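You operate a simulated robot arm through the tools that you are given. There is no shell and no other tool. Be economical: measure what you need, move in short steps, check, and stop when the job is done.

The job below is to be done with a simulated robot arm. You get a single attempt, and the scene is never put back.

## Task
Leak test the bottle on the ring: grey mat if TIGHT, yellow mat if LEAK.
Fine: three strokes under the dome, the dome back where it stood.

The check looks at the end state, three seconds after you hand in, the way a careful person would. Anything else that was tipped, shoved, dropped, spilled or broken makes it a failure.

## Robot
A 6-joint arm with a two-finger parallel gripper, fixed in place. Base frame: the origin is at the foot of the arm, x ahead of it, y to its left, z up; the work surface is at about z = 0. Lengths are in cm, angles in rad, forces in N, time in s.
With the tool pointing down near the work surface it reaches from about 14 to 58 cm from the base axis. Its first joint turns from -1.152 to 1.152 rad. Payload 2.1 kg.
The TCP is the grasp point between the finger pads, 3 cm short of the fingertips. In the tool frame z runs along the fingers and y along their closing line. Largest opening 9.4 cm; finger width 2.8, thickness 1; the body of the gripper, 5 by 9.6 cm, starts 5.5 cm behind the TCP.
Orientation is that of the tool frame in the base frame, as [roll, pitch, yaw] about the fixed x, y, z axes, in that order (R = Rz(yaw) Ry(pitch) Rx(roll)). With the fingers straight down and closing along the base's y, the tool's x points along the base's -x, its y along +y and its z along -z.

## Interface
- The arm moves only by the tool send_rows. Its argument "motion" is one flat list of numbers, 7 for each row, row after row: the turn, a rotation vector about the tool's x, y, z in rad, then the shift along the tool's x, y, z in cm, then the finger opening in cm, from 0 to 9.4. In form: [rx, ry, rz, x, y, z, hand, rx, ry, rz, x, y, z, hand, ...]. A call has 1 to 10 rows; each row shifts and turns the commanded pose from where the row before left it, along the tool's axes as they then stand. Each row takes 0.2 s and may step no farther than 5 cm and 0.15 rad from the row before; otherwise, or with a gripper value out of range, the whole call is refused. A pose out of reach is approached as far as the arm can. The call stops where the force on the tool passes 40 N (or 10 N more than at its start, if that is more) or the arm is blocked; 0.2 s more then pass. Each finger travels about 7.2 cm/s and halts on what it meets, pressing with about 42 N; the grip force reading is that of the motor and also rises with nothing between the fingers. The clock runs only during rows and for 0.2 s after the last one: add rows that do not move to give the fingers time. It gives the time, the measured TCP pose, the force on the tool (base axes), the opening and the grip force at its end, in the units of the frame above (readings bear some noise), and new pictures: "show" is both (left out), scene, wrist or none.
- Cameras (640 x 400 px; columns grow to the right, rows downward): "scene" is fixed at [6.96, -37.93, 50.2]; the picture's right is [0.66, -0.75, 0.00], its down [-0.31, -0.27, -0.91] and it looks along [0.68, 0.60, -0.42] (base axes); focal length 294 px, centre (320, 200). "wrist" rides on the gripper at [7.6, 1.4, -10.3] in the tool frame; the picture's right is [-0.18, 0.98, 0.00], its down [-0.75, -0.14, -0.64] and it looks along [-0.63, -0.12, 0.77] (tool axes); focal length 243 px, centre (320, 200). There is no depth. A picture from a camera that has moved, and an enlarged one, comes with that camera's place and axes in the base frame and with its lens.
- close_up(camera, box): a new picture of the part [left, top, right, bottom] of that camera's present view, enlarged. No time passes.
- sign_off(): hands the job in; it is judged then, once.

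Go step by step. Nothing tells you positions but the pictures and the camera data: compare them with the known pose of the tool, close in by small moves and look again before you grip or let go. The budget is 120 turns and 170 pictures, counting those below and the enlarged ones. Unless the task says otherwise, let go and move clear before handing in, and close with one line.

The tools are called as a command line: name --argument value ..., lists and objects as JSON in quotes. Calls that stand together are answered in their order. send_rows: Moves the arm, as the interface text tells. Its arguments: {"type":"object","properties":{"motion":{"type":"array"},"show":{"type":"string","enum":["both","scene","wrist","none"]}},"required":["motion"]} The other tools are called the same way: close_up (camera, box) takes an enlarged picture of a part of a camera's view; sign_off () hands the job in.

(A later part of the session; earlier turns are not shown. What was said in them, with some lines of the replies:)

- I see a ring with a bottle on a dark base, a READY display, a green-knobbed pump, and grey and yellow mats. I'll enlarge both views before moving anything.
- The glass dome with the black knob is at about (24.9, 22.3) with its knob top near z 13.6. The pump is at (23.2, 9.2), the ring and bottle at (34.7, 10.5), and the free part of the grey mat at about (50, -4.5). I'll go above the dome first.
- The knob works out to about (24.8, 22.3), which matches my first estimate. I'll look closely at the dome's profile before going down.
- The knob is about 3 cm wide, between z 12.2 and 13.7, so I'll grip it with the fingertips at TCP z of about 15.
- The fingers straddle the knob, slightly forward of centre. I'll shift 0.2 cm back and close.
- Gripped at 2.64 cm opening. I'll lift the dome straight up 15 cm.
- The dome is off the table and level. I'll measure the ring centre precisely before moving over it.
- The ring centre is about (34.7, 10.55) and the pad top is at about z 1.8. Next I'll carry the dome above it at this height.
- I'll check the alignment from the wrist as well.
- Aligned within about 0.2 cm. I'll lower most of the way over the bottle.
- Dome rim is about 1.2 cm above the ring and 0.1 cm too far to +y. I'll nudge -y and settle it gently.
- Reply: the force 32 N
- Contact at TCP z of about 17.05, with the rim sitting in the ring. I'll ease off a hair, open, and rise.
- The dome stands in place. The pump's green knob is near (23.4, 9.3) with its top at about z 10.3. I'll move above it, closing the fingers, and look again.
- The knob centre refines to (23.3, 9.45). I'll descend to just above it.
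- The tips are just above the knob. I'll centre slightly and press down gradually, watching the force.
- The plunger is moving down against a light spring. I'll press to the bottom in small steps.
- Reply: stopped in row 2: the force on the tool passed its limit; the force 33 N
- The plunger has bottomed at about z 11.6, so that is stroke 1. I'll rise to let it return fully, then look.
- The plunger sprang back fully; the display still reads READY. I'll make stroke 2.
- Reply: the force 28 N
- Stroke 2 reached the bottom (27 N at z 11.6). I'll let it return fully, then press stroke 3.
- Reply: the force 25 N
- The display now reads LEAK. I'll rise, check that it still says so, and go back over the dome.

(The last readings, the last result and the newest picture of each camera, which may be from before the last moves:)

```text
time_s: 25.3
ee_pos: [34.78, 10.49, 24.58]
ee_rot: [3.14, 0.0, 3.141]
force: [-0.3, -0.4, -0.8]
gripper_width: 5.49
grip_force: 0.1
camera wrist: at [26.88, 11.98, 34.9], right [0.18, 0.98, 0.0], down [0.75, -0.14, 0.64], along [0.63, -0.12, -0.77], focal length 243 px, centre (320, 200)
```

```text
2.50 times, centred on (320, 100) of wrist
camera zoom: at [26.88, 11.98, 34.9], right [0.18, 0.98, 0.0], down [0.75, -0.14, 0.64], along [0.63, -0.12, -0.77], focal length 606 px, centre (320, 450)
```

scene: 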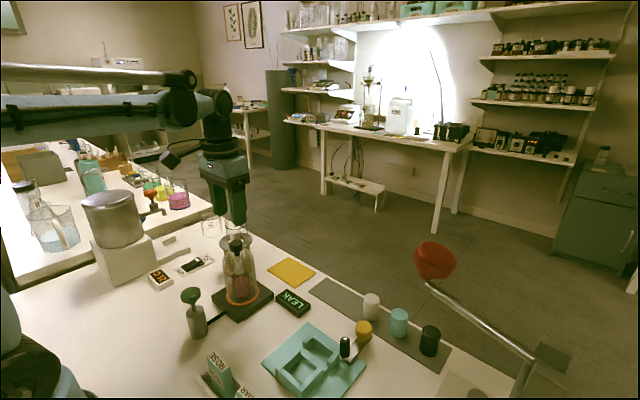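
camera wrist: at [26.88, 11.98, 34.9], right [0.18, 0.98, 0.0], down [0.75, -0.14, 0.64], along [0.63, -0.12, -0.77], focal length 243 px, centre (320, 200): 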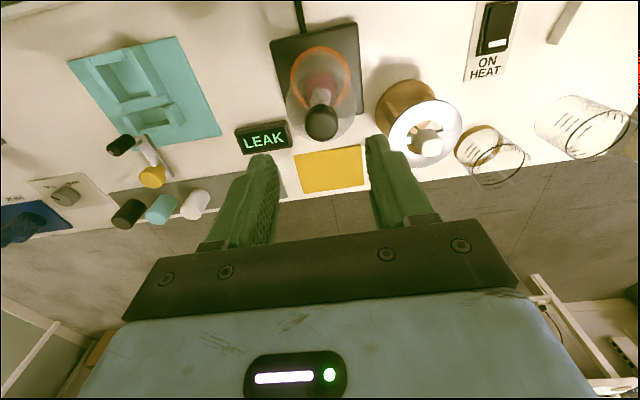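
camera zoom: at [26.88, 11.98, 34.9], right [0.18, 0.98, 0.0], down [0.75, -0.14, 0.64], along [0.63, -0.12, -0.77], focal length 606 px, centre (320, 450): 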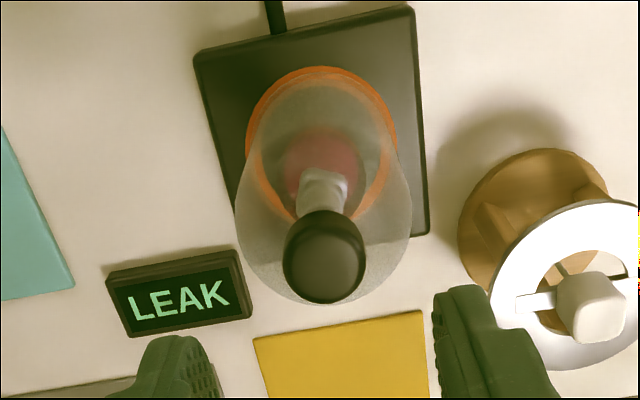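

LEAK is confirmed, so the bottle goes to the yellow mat. The dome is exactly where I left it, so I'll descend and regrip it at TCP z of about 17.1.

send_rows --motion '[0, 0, 0, 0, 0, 2.5, 5.5, 0, 0, 0, 0, 0, 2.5, 5.5, 0, 0, 0, 0, 0, 1.8, 5.5, 0, 0, 0, 0, 0, 0.6, 5.5, 0, 0, 0, 0, 0, 0, 5.5, 0, 0, 0, 0, 0, 0, 3.5, 0, 0, 0, 0, 0, 0, 2, 0, 0, 0, 0, 0, 0, 2, 0, 0, 0, 0, 0, 0, 2]'

close_up --camera "scene" --box '[190, 210, 286, 330]'

```text
time_s: 27.3
ee_pos: [34.69, 10.56, 17.18]
ee_rot: [3.141, 0.0, 3.141]
force: [1.2, 0.1, 0.2]
gripper_width: 2.66
grip_force: 42.7
camera wrist: at [26.93, 11.98, 27.53], right [0.18, 0.98, 0.0], down [0.75, -0.14, 0.64], along [0.63, -0.12, -0.77], focal length 243 px, centre (320, 200)
```

scene: 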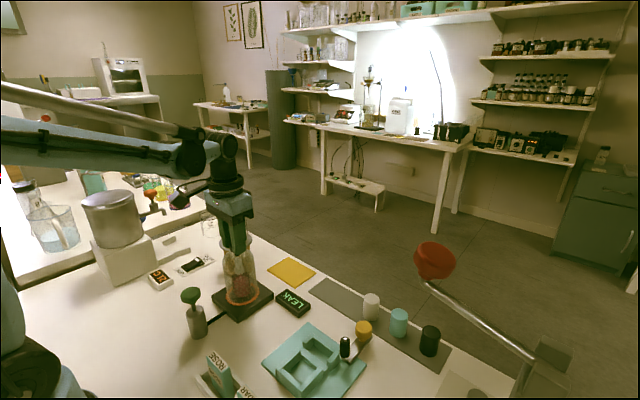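
wrist: 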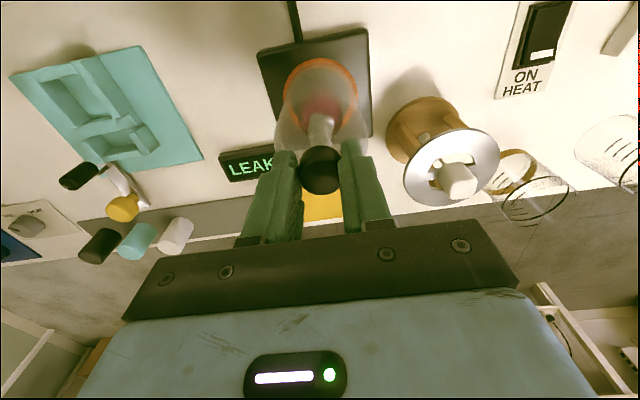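

```text
3.33 times, centred on (238, 270) of scene
camera zoom: at [6.96, -37.93, 50.2], right [0.66, -0.75, 0.0], down [-0.31, -0.27, -0.91], along [0.68, 0.6, -0.42], focal length 981 px, centre (593, -33)
```

zoom: 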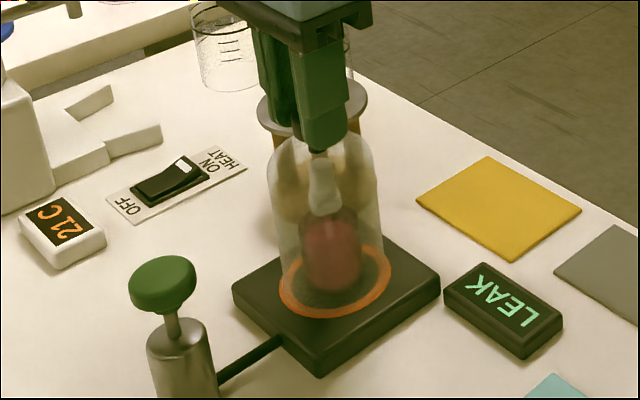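

Gripped. I'll lift straight up 13 cm, clear of the bottle.

send_rows --motion '[0, 0, 0, 0, 0, -1, 2, 0, 0, 0, 0, 0, -2, 2, 0, 0, 0, 0, 0, -2.5, 2, 0, 0, 0, 0, 0, -2.5, 2, 0, 0, 0, 0, 0, -2.5, 2, 0, 0, 0, 0, 0, -2.5, 2, 0, 0, 0, 0, 0, 0, 2]' --show "scene"

close_up --camera "scene" --box '[190, 170, 286, 330]'

```text
time_s: 28.9
ee_pos: [34.7, 10.53, 30.27]
ee_rot: [3.139, -0.001, 3.14]
force: [-0.3, -0.7, -1.0]
gripper_width: 2.65
grip_force: 41.8
```

scene: 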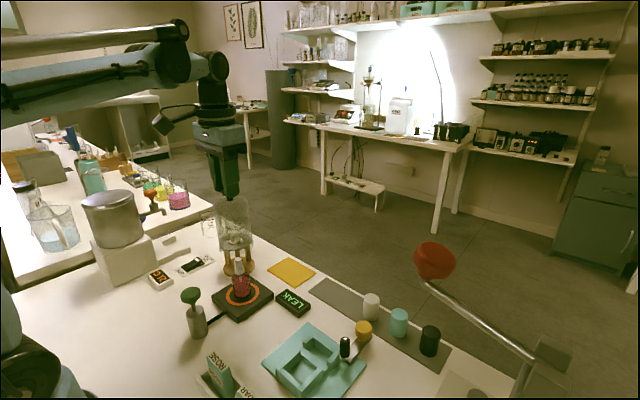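

```text
2.50 times, centred on (238, 250) of scene
camera zoom: at [6.96, -37.93, 50.2], right [0.66, -0.75, 0.0], down [-0.31, -0.27, -0.91], along [0.68, 0.6, -0.42], focal length 736 px, centre (525, 75)
```

zoom: 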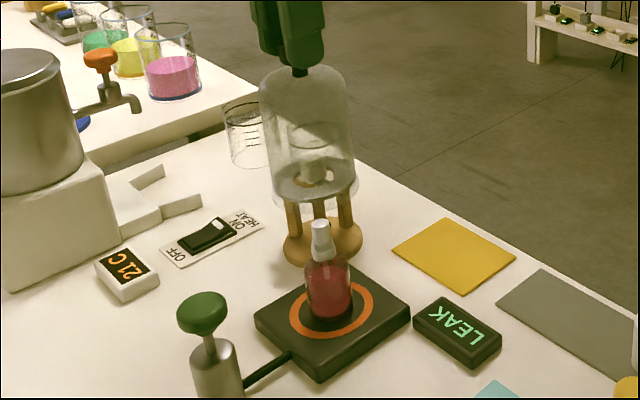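

The bottle stayed upright on the ring. I'll carry the dome back above its starting place.

send_rows --motion '[0, 0, 0, 1.5, 1.7, 0, 2, 0, 0, 0, 2.2, 2.5, 0, 2, 0, 0, 0, 2.5, 2.8, 0, 2, 0, 0, 0, 2.4, 2.8, 0, 2, 0, 0, 0, 1.5, 1.76, 0, 2, 0, 0, 0, 0, 0, 0, 2, 0, 0, 0, 0, 0, 0, 2]' --show "scene"

send_rows --motion '[0, 0, 0, 0, 0, 2, 2, 0, 0, 0, 0, 0, 2.5, 2, 0, 0, 0, 0, 0, 2.5, 2, 0, 0, 0, 0, 0, 2.5, 2, 0, 0, 0, 0, 0, 2.5, 2, 0, 0, 0, 0, 0, 1.5, 2, 0, 0, 0, 0, 0, 0.5, 2, 0, 0, 0, 0, 0, 0, 2]'

close_up --camera "scene" --box '[130, 230, 226, 330]'

```text
time_s: 30.5
ee_pos: [24.39, 22.07, 30.26]
ee_rot: [3.141, 0.0, 3.141]
force: [-0.7, 0.1, -0.9]
gripper_width: 2.64
grip_force: 41.8
```

scene: 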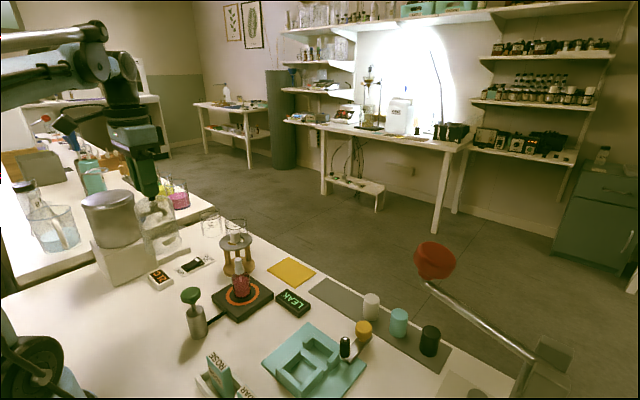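

```text
time_s: 32.3
ee_pos: [24.54, 22.15, 16.24]
ee_rot: [3.14, -0.001, 3.141]
force: [0.1, -0.7, -1.4]
gripper_width: 2.64
grip_force: 41.8
camera wrist: at [16.87, 23.58, 26.52], right [0.18, 0.98, 0.0], down [0.75, -0.14, 0.64], along [0.63, -0.12, -0.77], focal length 243 px, centre (320, 200)
```

scene: 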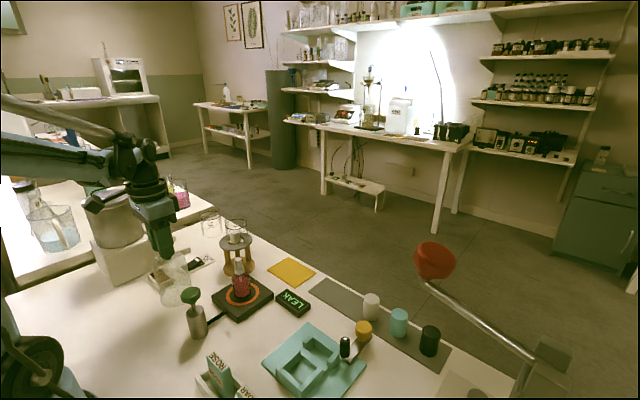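
wrist: 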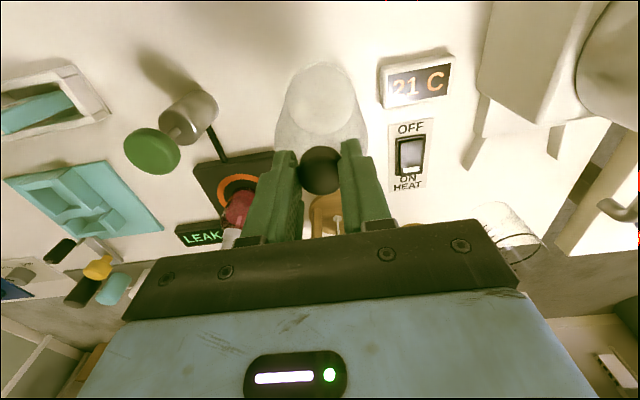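

```text
4.00 times, centred on (178, 280) of scene
camera zoom: at [6.96, -37.93, 50.2], right [0.66, -0.75, 0.0], down [-0.31, -0.27, -0.91], along [0.68, 0.6, -0.42], focal length 1177 px, centre (888, -120)
```

zoom: 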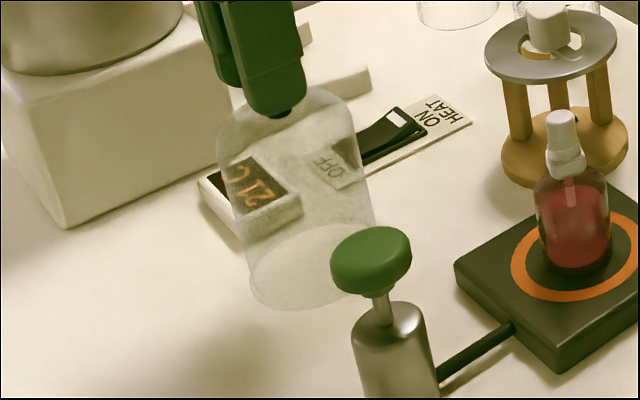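

send_rows --motion '[0, 0, 0, 0, 0, 0.5, 2, 0, 0, 0, 0, 0, 0.4, 2, 0, 0, 0, 0, 0, 0, 2]' --show "none"

close_up --camera "scene" --box '[130, 230, 226, 330]'

```text
time_s: 33.1
ee_pos: [24.55, 22.08, 15.32]
ee_rot: [3.139, 0.001, -3.141]
force: [-0.2, -0.1, -0.9]
gripper_width: 2.66
grip_force: 41.8
```

```text
4.00 times, centred on (178, 280) of scene
camera zoom: at [6.96, -37.93, 50.2], right [0.66, -0.75, 0.0], down [-0.31, -0.27, -0.91], along [0.68, 0.6, -0.42], focal length 1177 px, centre (888, -120)
```

zoom: 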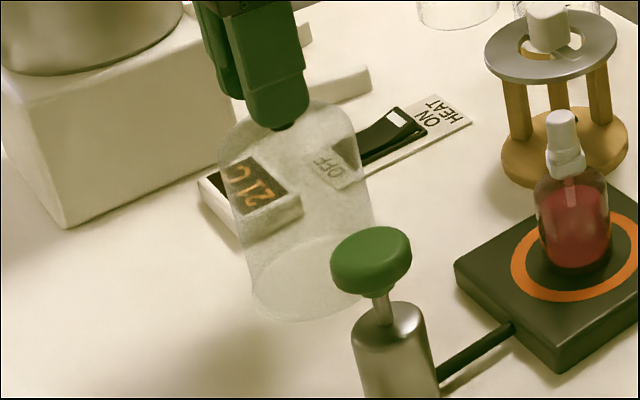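

It is almost exactly where it started. I'll ease down to contact.

send_rows --motion '[0, 0, 0, 0, 0, 0.15, 2, 0, 0, 0, 0, 0, 0.1, 2, 0, 0, 0, 0, 0, 0, 2]' --show "none"

```text
time_s: 33.9
ee_pos: [24.52, 22.16, 15.24]
ee_rot: [3.141, 0.0, -3.141]
force: [-3.0, -1.8, 33.4]
gripper_width: 2.63
grip_force: 41.8
```

Contact. I'll relax 0.1 cm, open, and rise.

send_rows --motion '[0, 0, 0, 0, 0, -0.1, 2, 0, 0, 0, 0, 0, 0, 3, 0, 0, 0, 0, 0, 0, 5, 0, 0, 0, 0, 0, 0, 5.5, 0, 0, 0, 0, 0, -1.5, 5.5, 0, 0, 0, 0, 0, -4, 5.5, 0, 0, 0, 0, 0, -4, 5.5, 0, 0, 0, 0, 0, 0, 5.5]'

close_up --camera "scene" --box '[130, 230, 226, 330]'

close_up --camera "scene" --box '[208, 240, 272, 310]'

```text
time_s: 35.7
ee_pos: [24.67, 21.97, 24.7]
ee_rot: [3.141, 0.0, 3.141]
force: [0.0, -0.2, 0.1]
gripper_width: 5.5
grip_force: 0.1
camera wrist: at [16.92, 23.56, 35.07], right [0.18, 0.98, 0.0], down [0.75, -0.14, 0.64], along [0.63, -0.12, -0.77], focal length 243 px, centre (320, 200)
```

scene: 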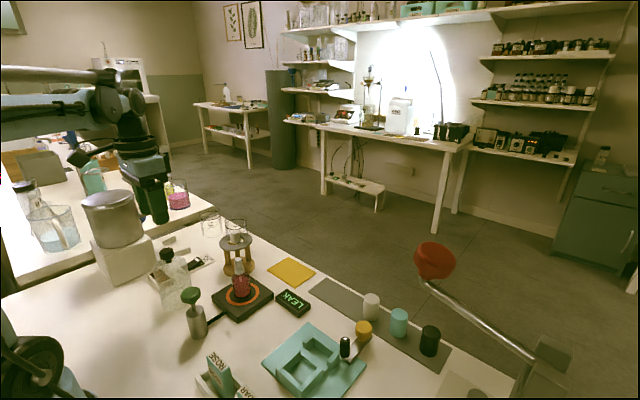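
wrist: 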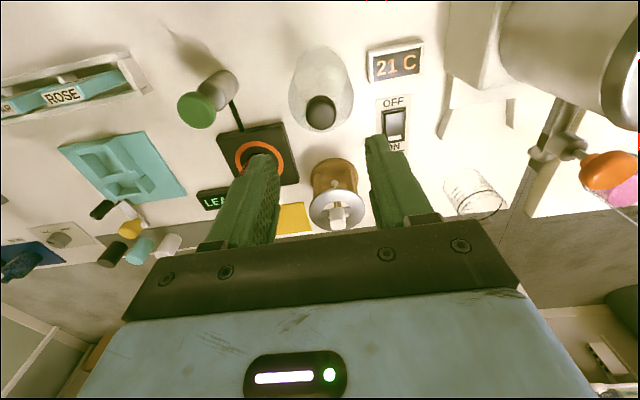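

```text
4.00 times, centred on (178, 280) of scene
camera zoom: at [6.96, -37.93, 50.2], right [0.66, -0.75, 0.0], down [-0.31, -0.27, -0.91], along [0.68, 0.6, -0.42], focal length 1177 px, centre (888, -120)
```

zoom: 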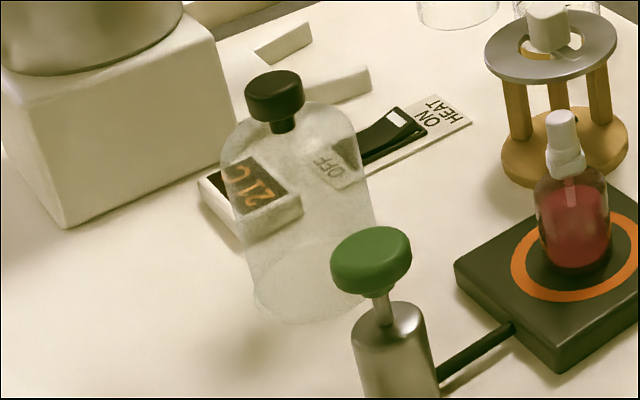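

```text
5.71 times, centred on (240, 275) of scene
camera zoom: at [6.96, -37.93, 50.2], right [0.66, -0.75, 0.0], down [-0.31, -0.27, -0.91], along [0.68, 0.6, -0.42], focal length 1681 px, centre (777, -229)
```

zoom: 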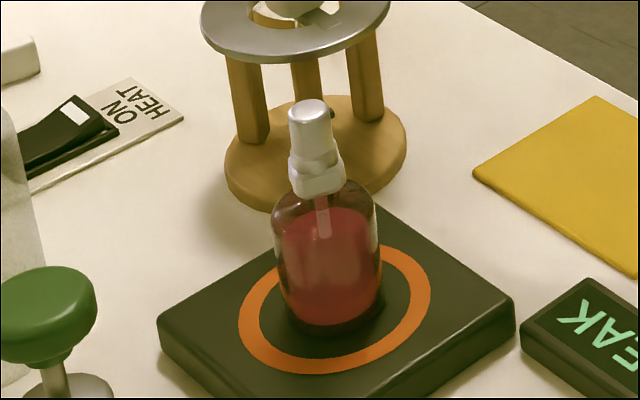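

The dome is back within 0.1 cm of where it stood. The bottle body is about 4.1 cm wide at (34.7, 10.5) with the cap top at about z 11.7, so I'll grip it at TCP z of about 7 to keep the palm clear of the cap. First I'll hover above it.

send_rows --motion '[0, 0, 0, -2.5, 2.8, 0, 5.5, 0, 0, 0, 2.5, -2.8, 0, 5.5]' --show "none"

send_rows --motion '[0, 0, 0, -2.5, -2.9, 0, 6.5, 0, 0, 0, -2.5, -2.9, 0, 7, 0, 0, 0, -2.5, -2.9, 0, 7, 0, 0, 0, -2.5, -2.9, 0, 7, 0, 0, 0, 0, 0, 0, 7]'

close_up --camera "wrist" --box '[240, 20, 400, 180]'

```text
time_s: 36.3
ee_pos: [24.57, 21.89, 24.69]
ee_rot: [3.14, 0.001, 3.141]
force: [-0.1, 0.1, 0.6]
gripper_width: 5.52
grip_force: 0.0
```

```text
time_s: 37.5
ee_pos: [34.69, 10.49, 24.73]
ee_rot: [3.14, 0.0, -3.141]
force: [-0.3, 0.5, -0.1]
gripper_width: 7.0
grip_force: 0.0
camera wrist: at [26.91, 11.97, 34.99], right [0.18, 0.98, 0.0], down [0.75, -0.14, 0.64], along [0.63, -0.12, -0.77], focal length 243 px, centre (320, 200)
```

scene: 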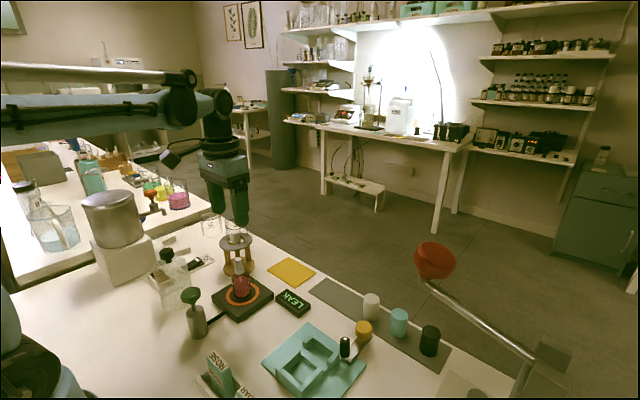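
wrist: 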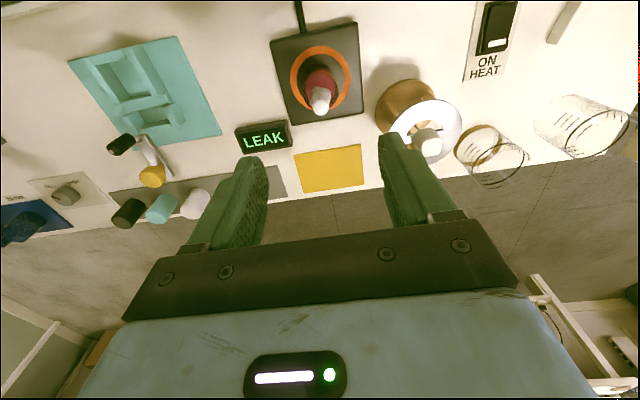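

```text
2.50 times, centred on (320, 100) of wrist
camera zoom: at [26.91, 11.97, 34.99], right [0.18, 0.98, 0.0], down [0.75, -0.14, 0.64], along [0.63, -0.12, -0.77], focal length 606 px, centre (320, 450)
```

zoom: 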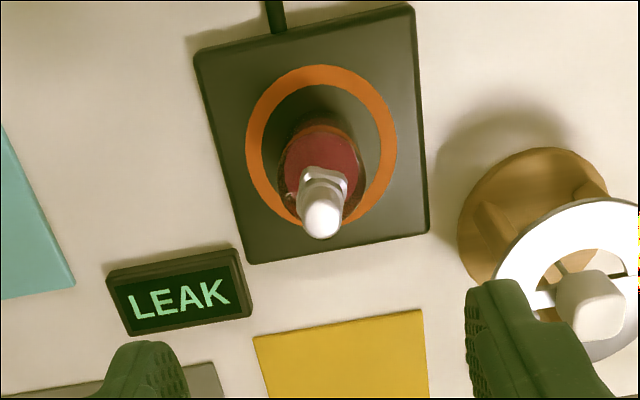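

The cap sits at about (34.9, 10.5), between the fingers, and the tripod is clear. I'll descend around the bottle, pausing partway.

send_rows --motion '[0, 0, 0, -0.15, 0, 2, 7, 0, 0, 0, 0, 0, 3, 7, 0, 0, 0, 0, 0, 3, 7, 0, 0, 0, 0, 0, 3, 7, 0, 0, 0, 0, 0, 1.5, 7, 0, 0, 0, 0, 0, 0, 7]'

close_up --camera "scene" --box '[190, 210, 286, 330]'

close_up --camera "wrist" --box '[200, 20, 440, 240]'

```text
time_s: 38.9
ee_pos: [34.75, 10.4, 12.29]
ee_rot: [3.141, 0.001, -3.141]
force: [-0.8, -0.1, 0.2]
gripper_width: 7.03
grip_force: 0.1
camera wrist: at [27.1, 12.01, 22.56], right [0.18, 0.98, 0.0], down [0.75, -0.14, 0.64], along [0.63, -0.12, -0.77], focal length 243 px, centre (320, 200)
```

scene: 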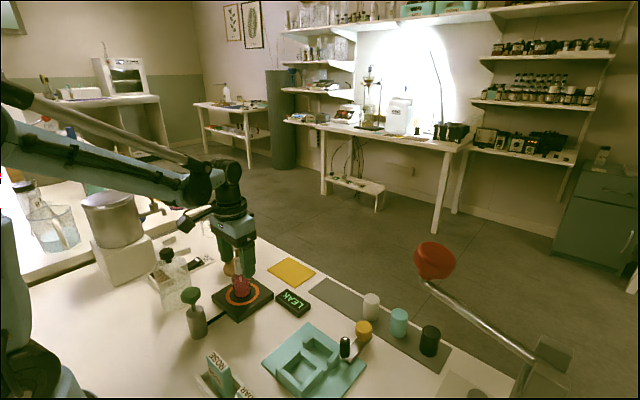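
wrist: 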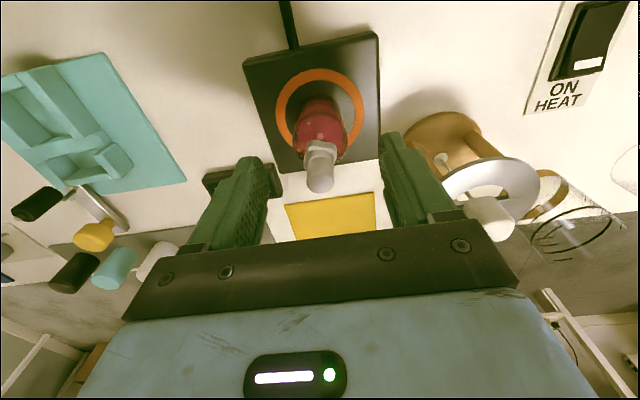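

```text
3.33 times, centred on (238, 270) of scene
camera zoom: at [6.96, -37.93, 50.2], right [0.66, -0.75, 0.0], down [-0.31, -0.27, -0.91], along [0.68, 0.6, -0.42], focal length 981 px, centre (593, -33)
```

zoom: 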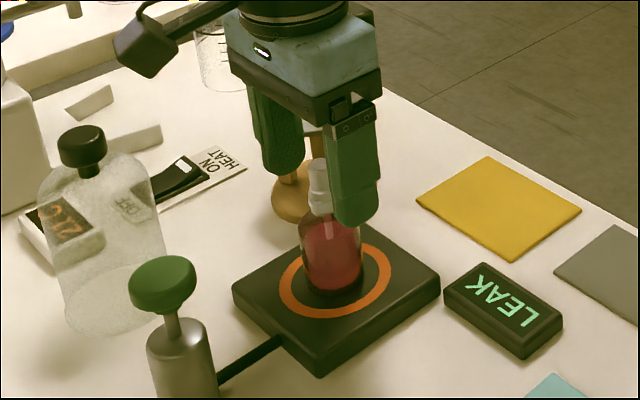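

```text
1.82 times, centred on (320, 130) of wrist
camera zoom: at [27.1, 12.01, 22.56], right [0.18, 0.98, 0.0], down [0.75, -0.14, 0.64], along [0.63, -0.12, -0.77], focal length 441 px, centre (320, 327)
```

zoom: 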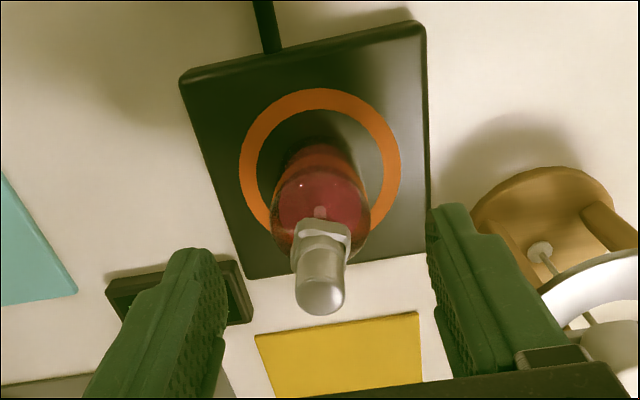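

send_rows --motion '[0, 0, 0, 0, 0.05, 2, 7, 0, 0, 0, 0, 0, 2, 7, 0, 0, 0, 0, 0, 1.2, 7, 0, 0, 0, 0, 0, 0, 7]'

close_up --camera "scene" --box '[190, 210, 286, 330]'

```text
time_s: 39.9
ee_pos: [34.69, 10.51, 6.98]
ee_rot: [3.139, 0.001, -3.141]
force: [-0.4, 0.0, 0.5]
gripper_width: 6.99
grip_force: 0.0
camera wrist: at [27.01, 11.99, 17.39], right [0.18, 0.98, 0.0], down [0.75, -0.14, 0.64], along [0.63, -0.12, -0.77], focal length 243 px, centre (320, 200)
```

scene: 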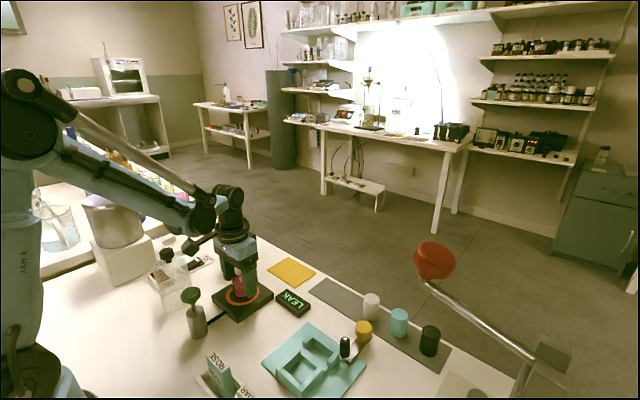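
wrist: 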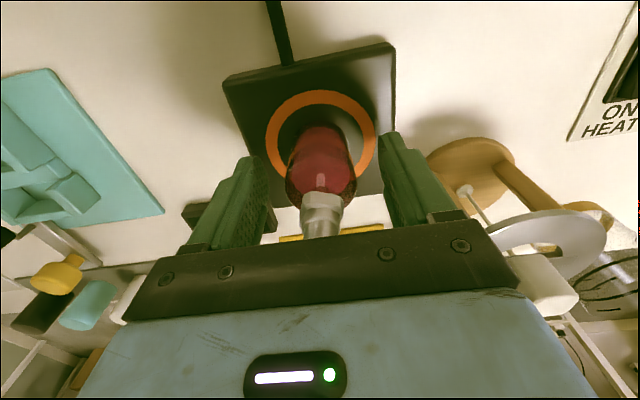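

```text
3.33 times, centred on (238, 270) of scene
camera zoom: at [6.96, -37.93, 50.2], right [0.66, -0.75, 0.0], down [-0.31, -0.27, -0.91], along [0.68, 0.6, -0.42], focal length 981 px, centre (593, -33)
```

zoom: 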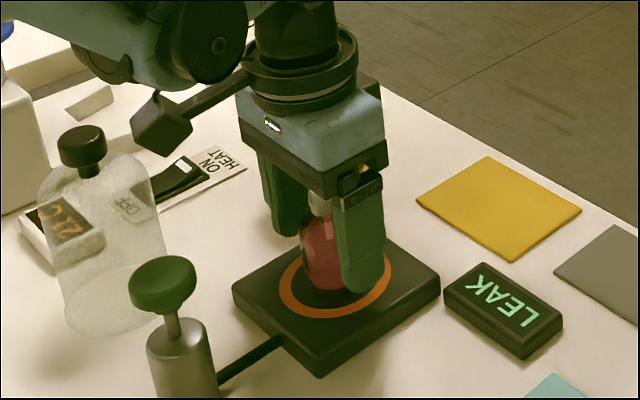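

The bottle is centred between the pads. I'll close gently.

send_rows --motion '[0, 0, 0, 0, 0, 0, 6, 0, 0, 0, 0, 0, 0, 5, 0, 0, 0, 0, 0, 0, 4.2, 0, 0, 0, 0, 0, 0, 3.7, 0, 0, 0, 0, 0, 0, 3.7]' --show "wrist"

close_up --camera "scene" --box '[190, 210, 286, 330]'

```text
time_s: 41.1
ee_pos: [34.78, 10.62, 7.1]
ee_rot: [3.141, 0.001, 3.141]
force: [0.4, -0.1, -0.4]
gripper_width: 4.05
grip_force: 42.2
camera wrist: at [27.01, 11.99, 17.41], right [0.18, 0.98, 0.0], down [0.75, -0.14, 0.64], along [0.63, -0.12, -0.77], focal length 243 px, centre (320, 200)
```

wrist: 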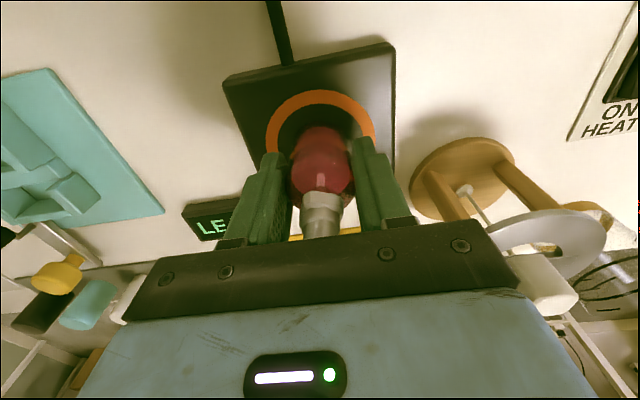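

```text
3.33 times, centred on (238, 270) of scene
camera zoom: at [6.96, -37.93, 50.2], right [0.66, -0.75, 0.0], down [-0.31, -0.27, -0.91], along [0.68, 0.6, -0.42], focal length 981 px, centre (593, -33)
```

zoom: 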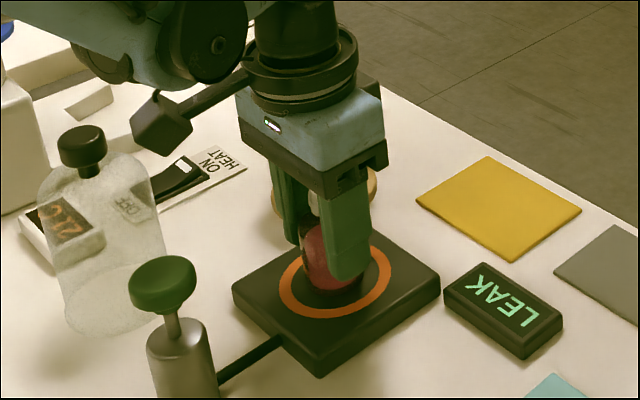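

Gripped at 4.05 cm. I'll lift and carry the bottle over the yellow mat, whose centre is about (48.8, 9.1).

send_rows --motion '[0, 0, 0, 0, 0, -0.6, 3.7, 0, 0, 0, 0, 0, -1.5, 3.7, 0, 0, 0, 0, 0, -2.5, 3.7, 0, 0, 0, 0, 0, -2.4, 3.7, 0, 0, 0, 0, 0, 0, 3.7]' --show "scene"

send_rows --motion '[0, 0, 0, -1.5, -0.15, 0, 3.7, 0, 0, 0, -2.5, -0.25, 0, 3.7, 0, 0, 0, -3, -0.3, 0, 3.7, 0, 0, 0, -3, -0.3, 0, 3.7, 0, 0, 0, -2.5, -0.25, 0, 3.7, 0, 0, 0, -1.5, -0.15, 0, 3.7, 0, 0, 0, 0, 0, 0, 3.7, 0, 0, 0, 0, 0, 0, 3.7]'

close_up --camera "scene" --box '[210, 190, 370, 310]'

```text
time_s: 42.3
ee_pos: [34.85, 10.51, 14.03]
ee_rot: [3.14, -0.001, -3.141]
force: [0.6, 0.1, -1.7]
gripper_width: 3.99
grip_force: 42.1
```

scene: 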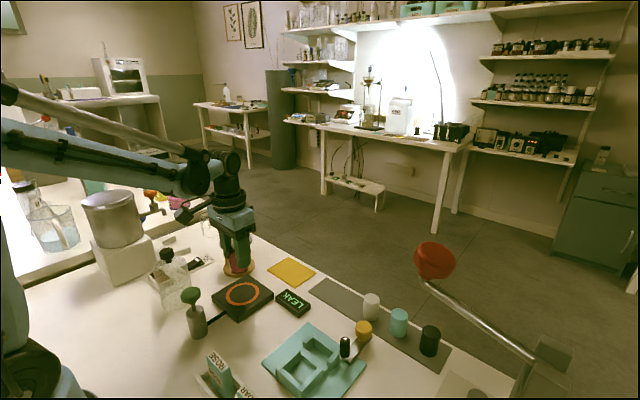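

```text
time_s: 44.1
ee_pos: [48.8, 9.04, 14.08]
ee_rot: [3.138, 0.001, 3.14]
force: [-0.1, 0.1, -2.1]
gripper_width: 4.02
grip_force: 41.7
camera wrist: at [41.14, 10.58, 24.33], right [0.18, 0.98, 0.0], down [0.75, -0.14, 0.64], along [0.63, -0.12, -0.77], focal length 243 px, centre (320, 200)
```

scene: 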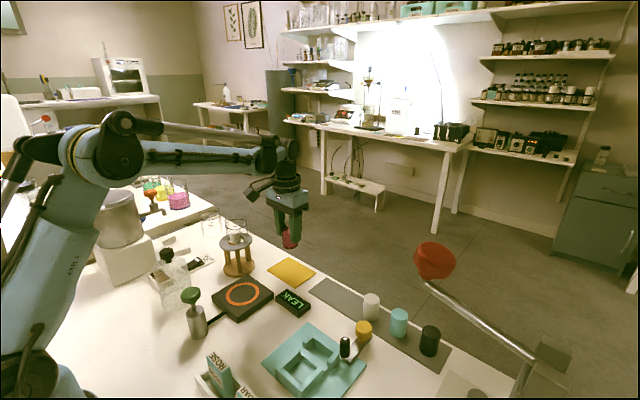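
wrist: 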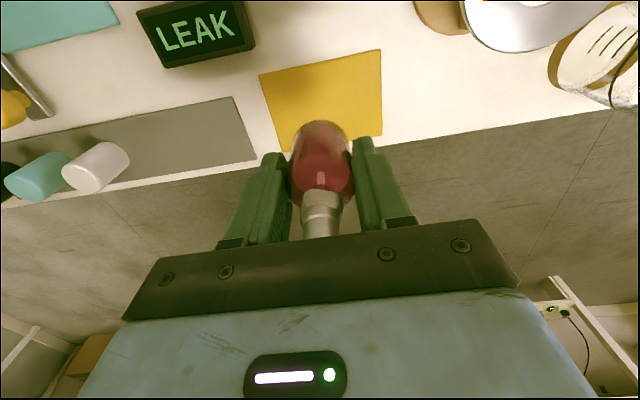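

```text
3.33 times, centred on (290, 250) of scene
camera zoom: at [6.96, -37.93, 50.2], right [0.66, -0.75, 0.0], down [-0.31, -0.27, -0.91], along [0.68, 0.6, -0.42], focal length 981 px, centre (420, 33)
```

zoom: 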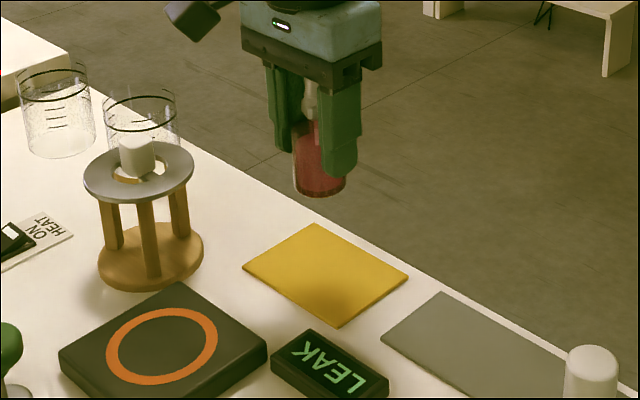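

The mat is roughly 11 by 8 cm, centred near (49.1, 9.4). I'll adjust slightly and lower partway.

send_rows --motion '[0, 0, 0, -0.3, 0.35, 1, 3.7, 0, 0, 0, 0, 0, 2, 3.7, 0, 0, 0, 0, 0, 2, 3.7, 0, 0, 0, 0, 0, 1.5, 3.7, 0, 0, 0, 0, 0, 0, 3.7]' --show "wrist"

close_up --camera "scene" --box '[210, 190, 370, 310]'

```text
time_s: 45.3
ee_pos: [49.07, 9.45, 7.52]
ee_rot: [3.14, 0.0, -3.141]
force: [0.1, -0.7, -1.0]
gripper_width: 4.0
grip_force: 42.3
camera wrist: at [41.39, 10.93, 17.81], right [0.18, 0.98, 0.0], down [0.75, -0.14, 0.64], along [0.63, -0.12, -0.77], focal length 243 px, centre (320, 200)
```

wrist: 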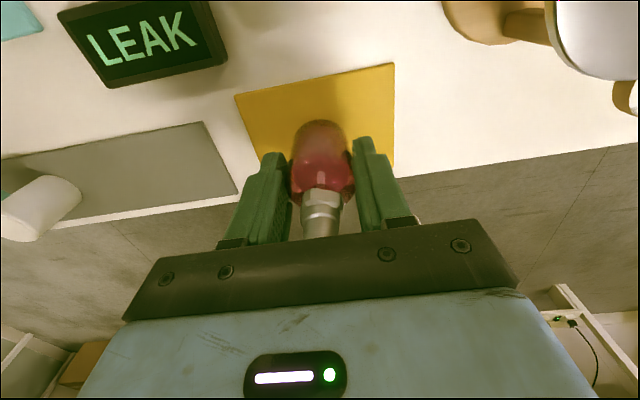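

```text
3.33 times, centred on (290, 250) of scene
camera zoom: at [6.96, -37.93, 50.2], right [0.66, -0.75, 0.0], down [-0.31, -0.27, -0.91], along [0.68, 0.6, -0.42], focal length 981 px, centre (420, 33)
```

zoom: 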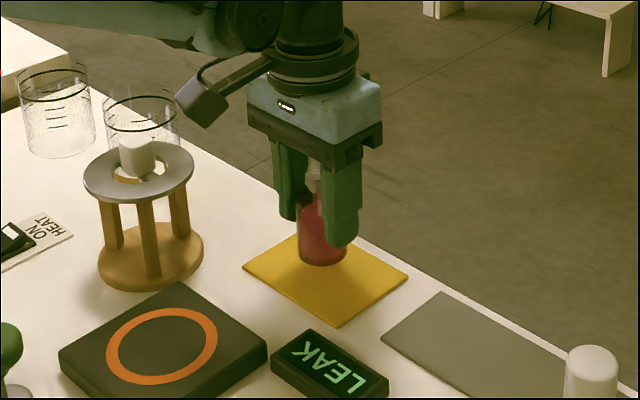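

On track for the mat centre. I'll lower to just above it and then ease to contact.

send_rows --motion '[0, 0, 0, 0, 0, 1.0, 3.7, 0, 0, 0, 0, 0, 0.6, 3.7, 0, 0, 0, 0, 0, 0.25, 3.7, 0, 0, 0, 0, 0, 0.1, 3.7, 0, 0, 0, 0, 0, 0, 3.7]' --show "none"

close_up --camera "scene" --box '[250, 220, 340, 290]'

```text
time_s: 46.5
ee_pos: [49.11, 9.46, 5.64]
ee_rot: [3.14, 0.0, 3.141]
force: [-3.0, -1.3, 11.4]
gripper_width: 3.99
grip_force: 42.3
```

```text
5.71 times, centred on (295, 255) of scene
camera zoom: at [6.95, -37.93, 50.2], right [0.66, -0.75, 0.0], down [-0.31, -0.27, -0.91], along [0.68, 0.6, -0.42], focal length 1681 px, centre (463, -114)
```

zoom: 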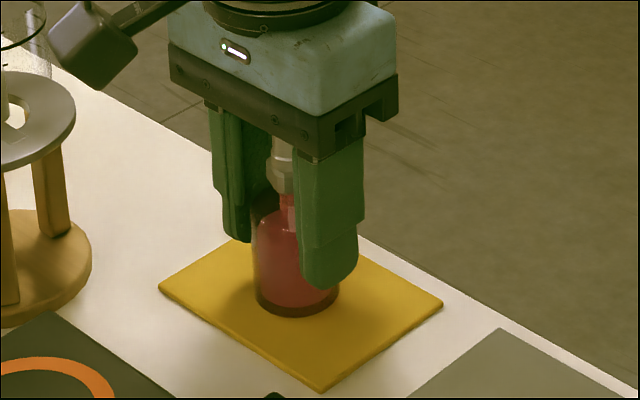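

The bottle is on the mat (11 N contact). I'll open and rise straight up, clear of it.

send_rows --motion '[0, 0, 0, 0, 0, 0, 4.5, 0, 0, 0, 0, 0, 0, 6, 0, 0, 0, 0, 0, 0, 7, 0, 0, 0, 0, 0, 0, 7, 0, 0, 0, 0, 0, -2, 7, 0, 0, 0, 0, 0, -4, 7, 0, 0, 0, 0, 0, -4, 7, 0, 0, 0, 0, 0, -4, 7, 0, 0, 0, 0, 0, 0, 7]'

close_up --camera "scene" --box '[140, 210, 340, 335]'

```text
time_s: 48.5
ee_pos: [49.16, 9.4, 19.49]
ee_rot: [3.139, 0.001, -3.141]
force: [0.0, -0.6, -0.2]
gripper_width: 7.02
grip_force: 0.1
camera wrist: at [41.55, 10.87, 29.81], right [0.18, 0.98, 0.0], down [0.75, -0.14, 0.64], along [0.63, -0.12, -0.77], focal length 243 px, centre (320, 200)
```

scene: 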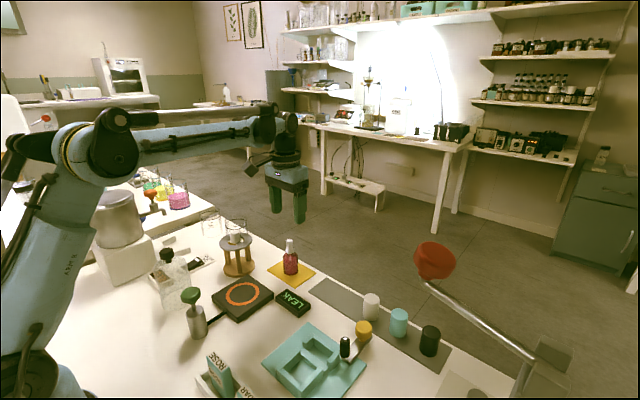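
wrist: 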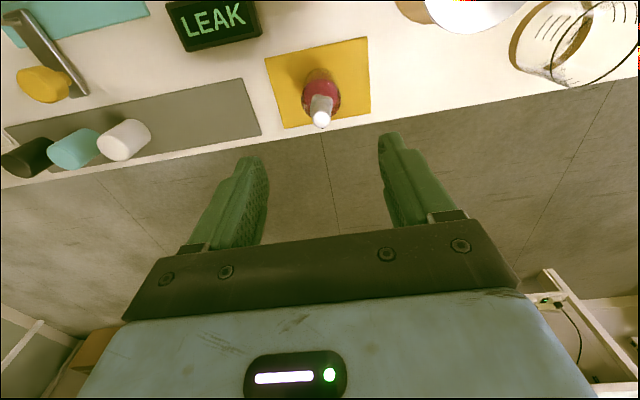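

```text
3.20 times, centred on (240, 272) of scene
camera zoom: at [6.96, -37.93, 50.2], right [0.66, -0.75, 0.0], down [-0.31, -0.27, -0.91], along [0.68, 0.6, -0.42], focal length 942 px, centre (576, -32)
```

zoom: 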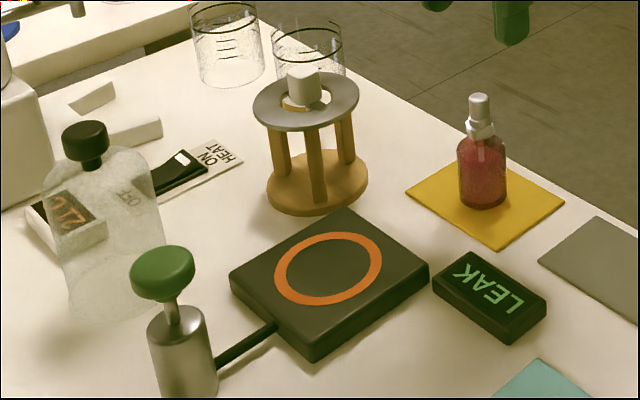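

The bottle stands upright in the middle of the yellow mat, the dome is back in its place, and everything else is undisturbed. The gripper is open and clear, so I'm handing in.

sign_off

```text
The job is handed in.
```

The bottle tested LEAK after three strokes under the dome, so it now stands on the yellow mat, and the dome is back within about 0.1 cm of where it stood.
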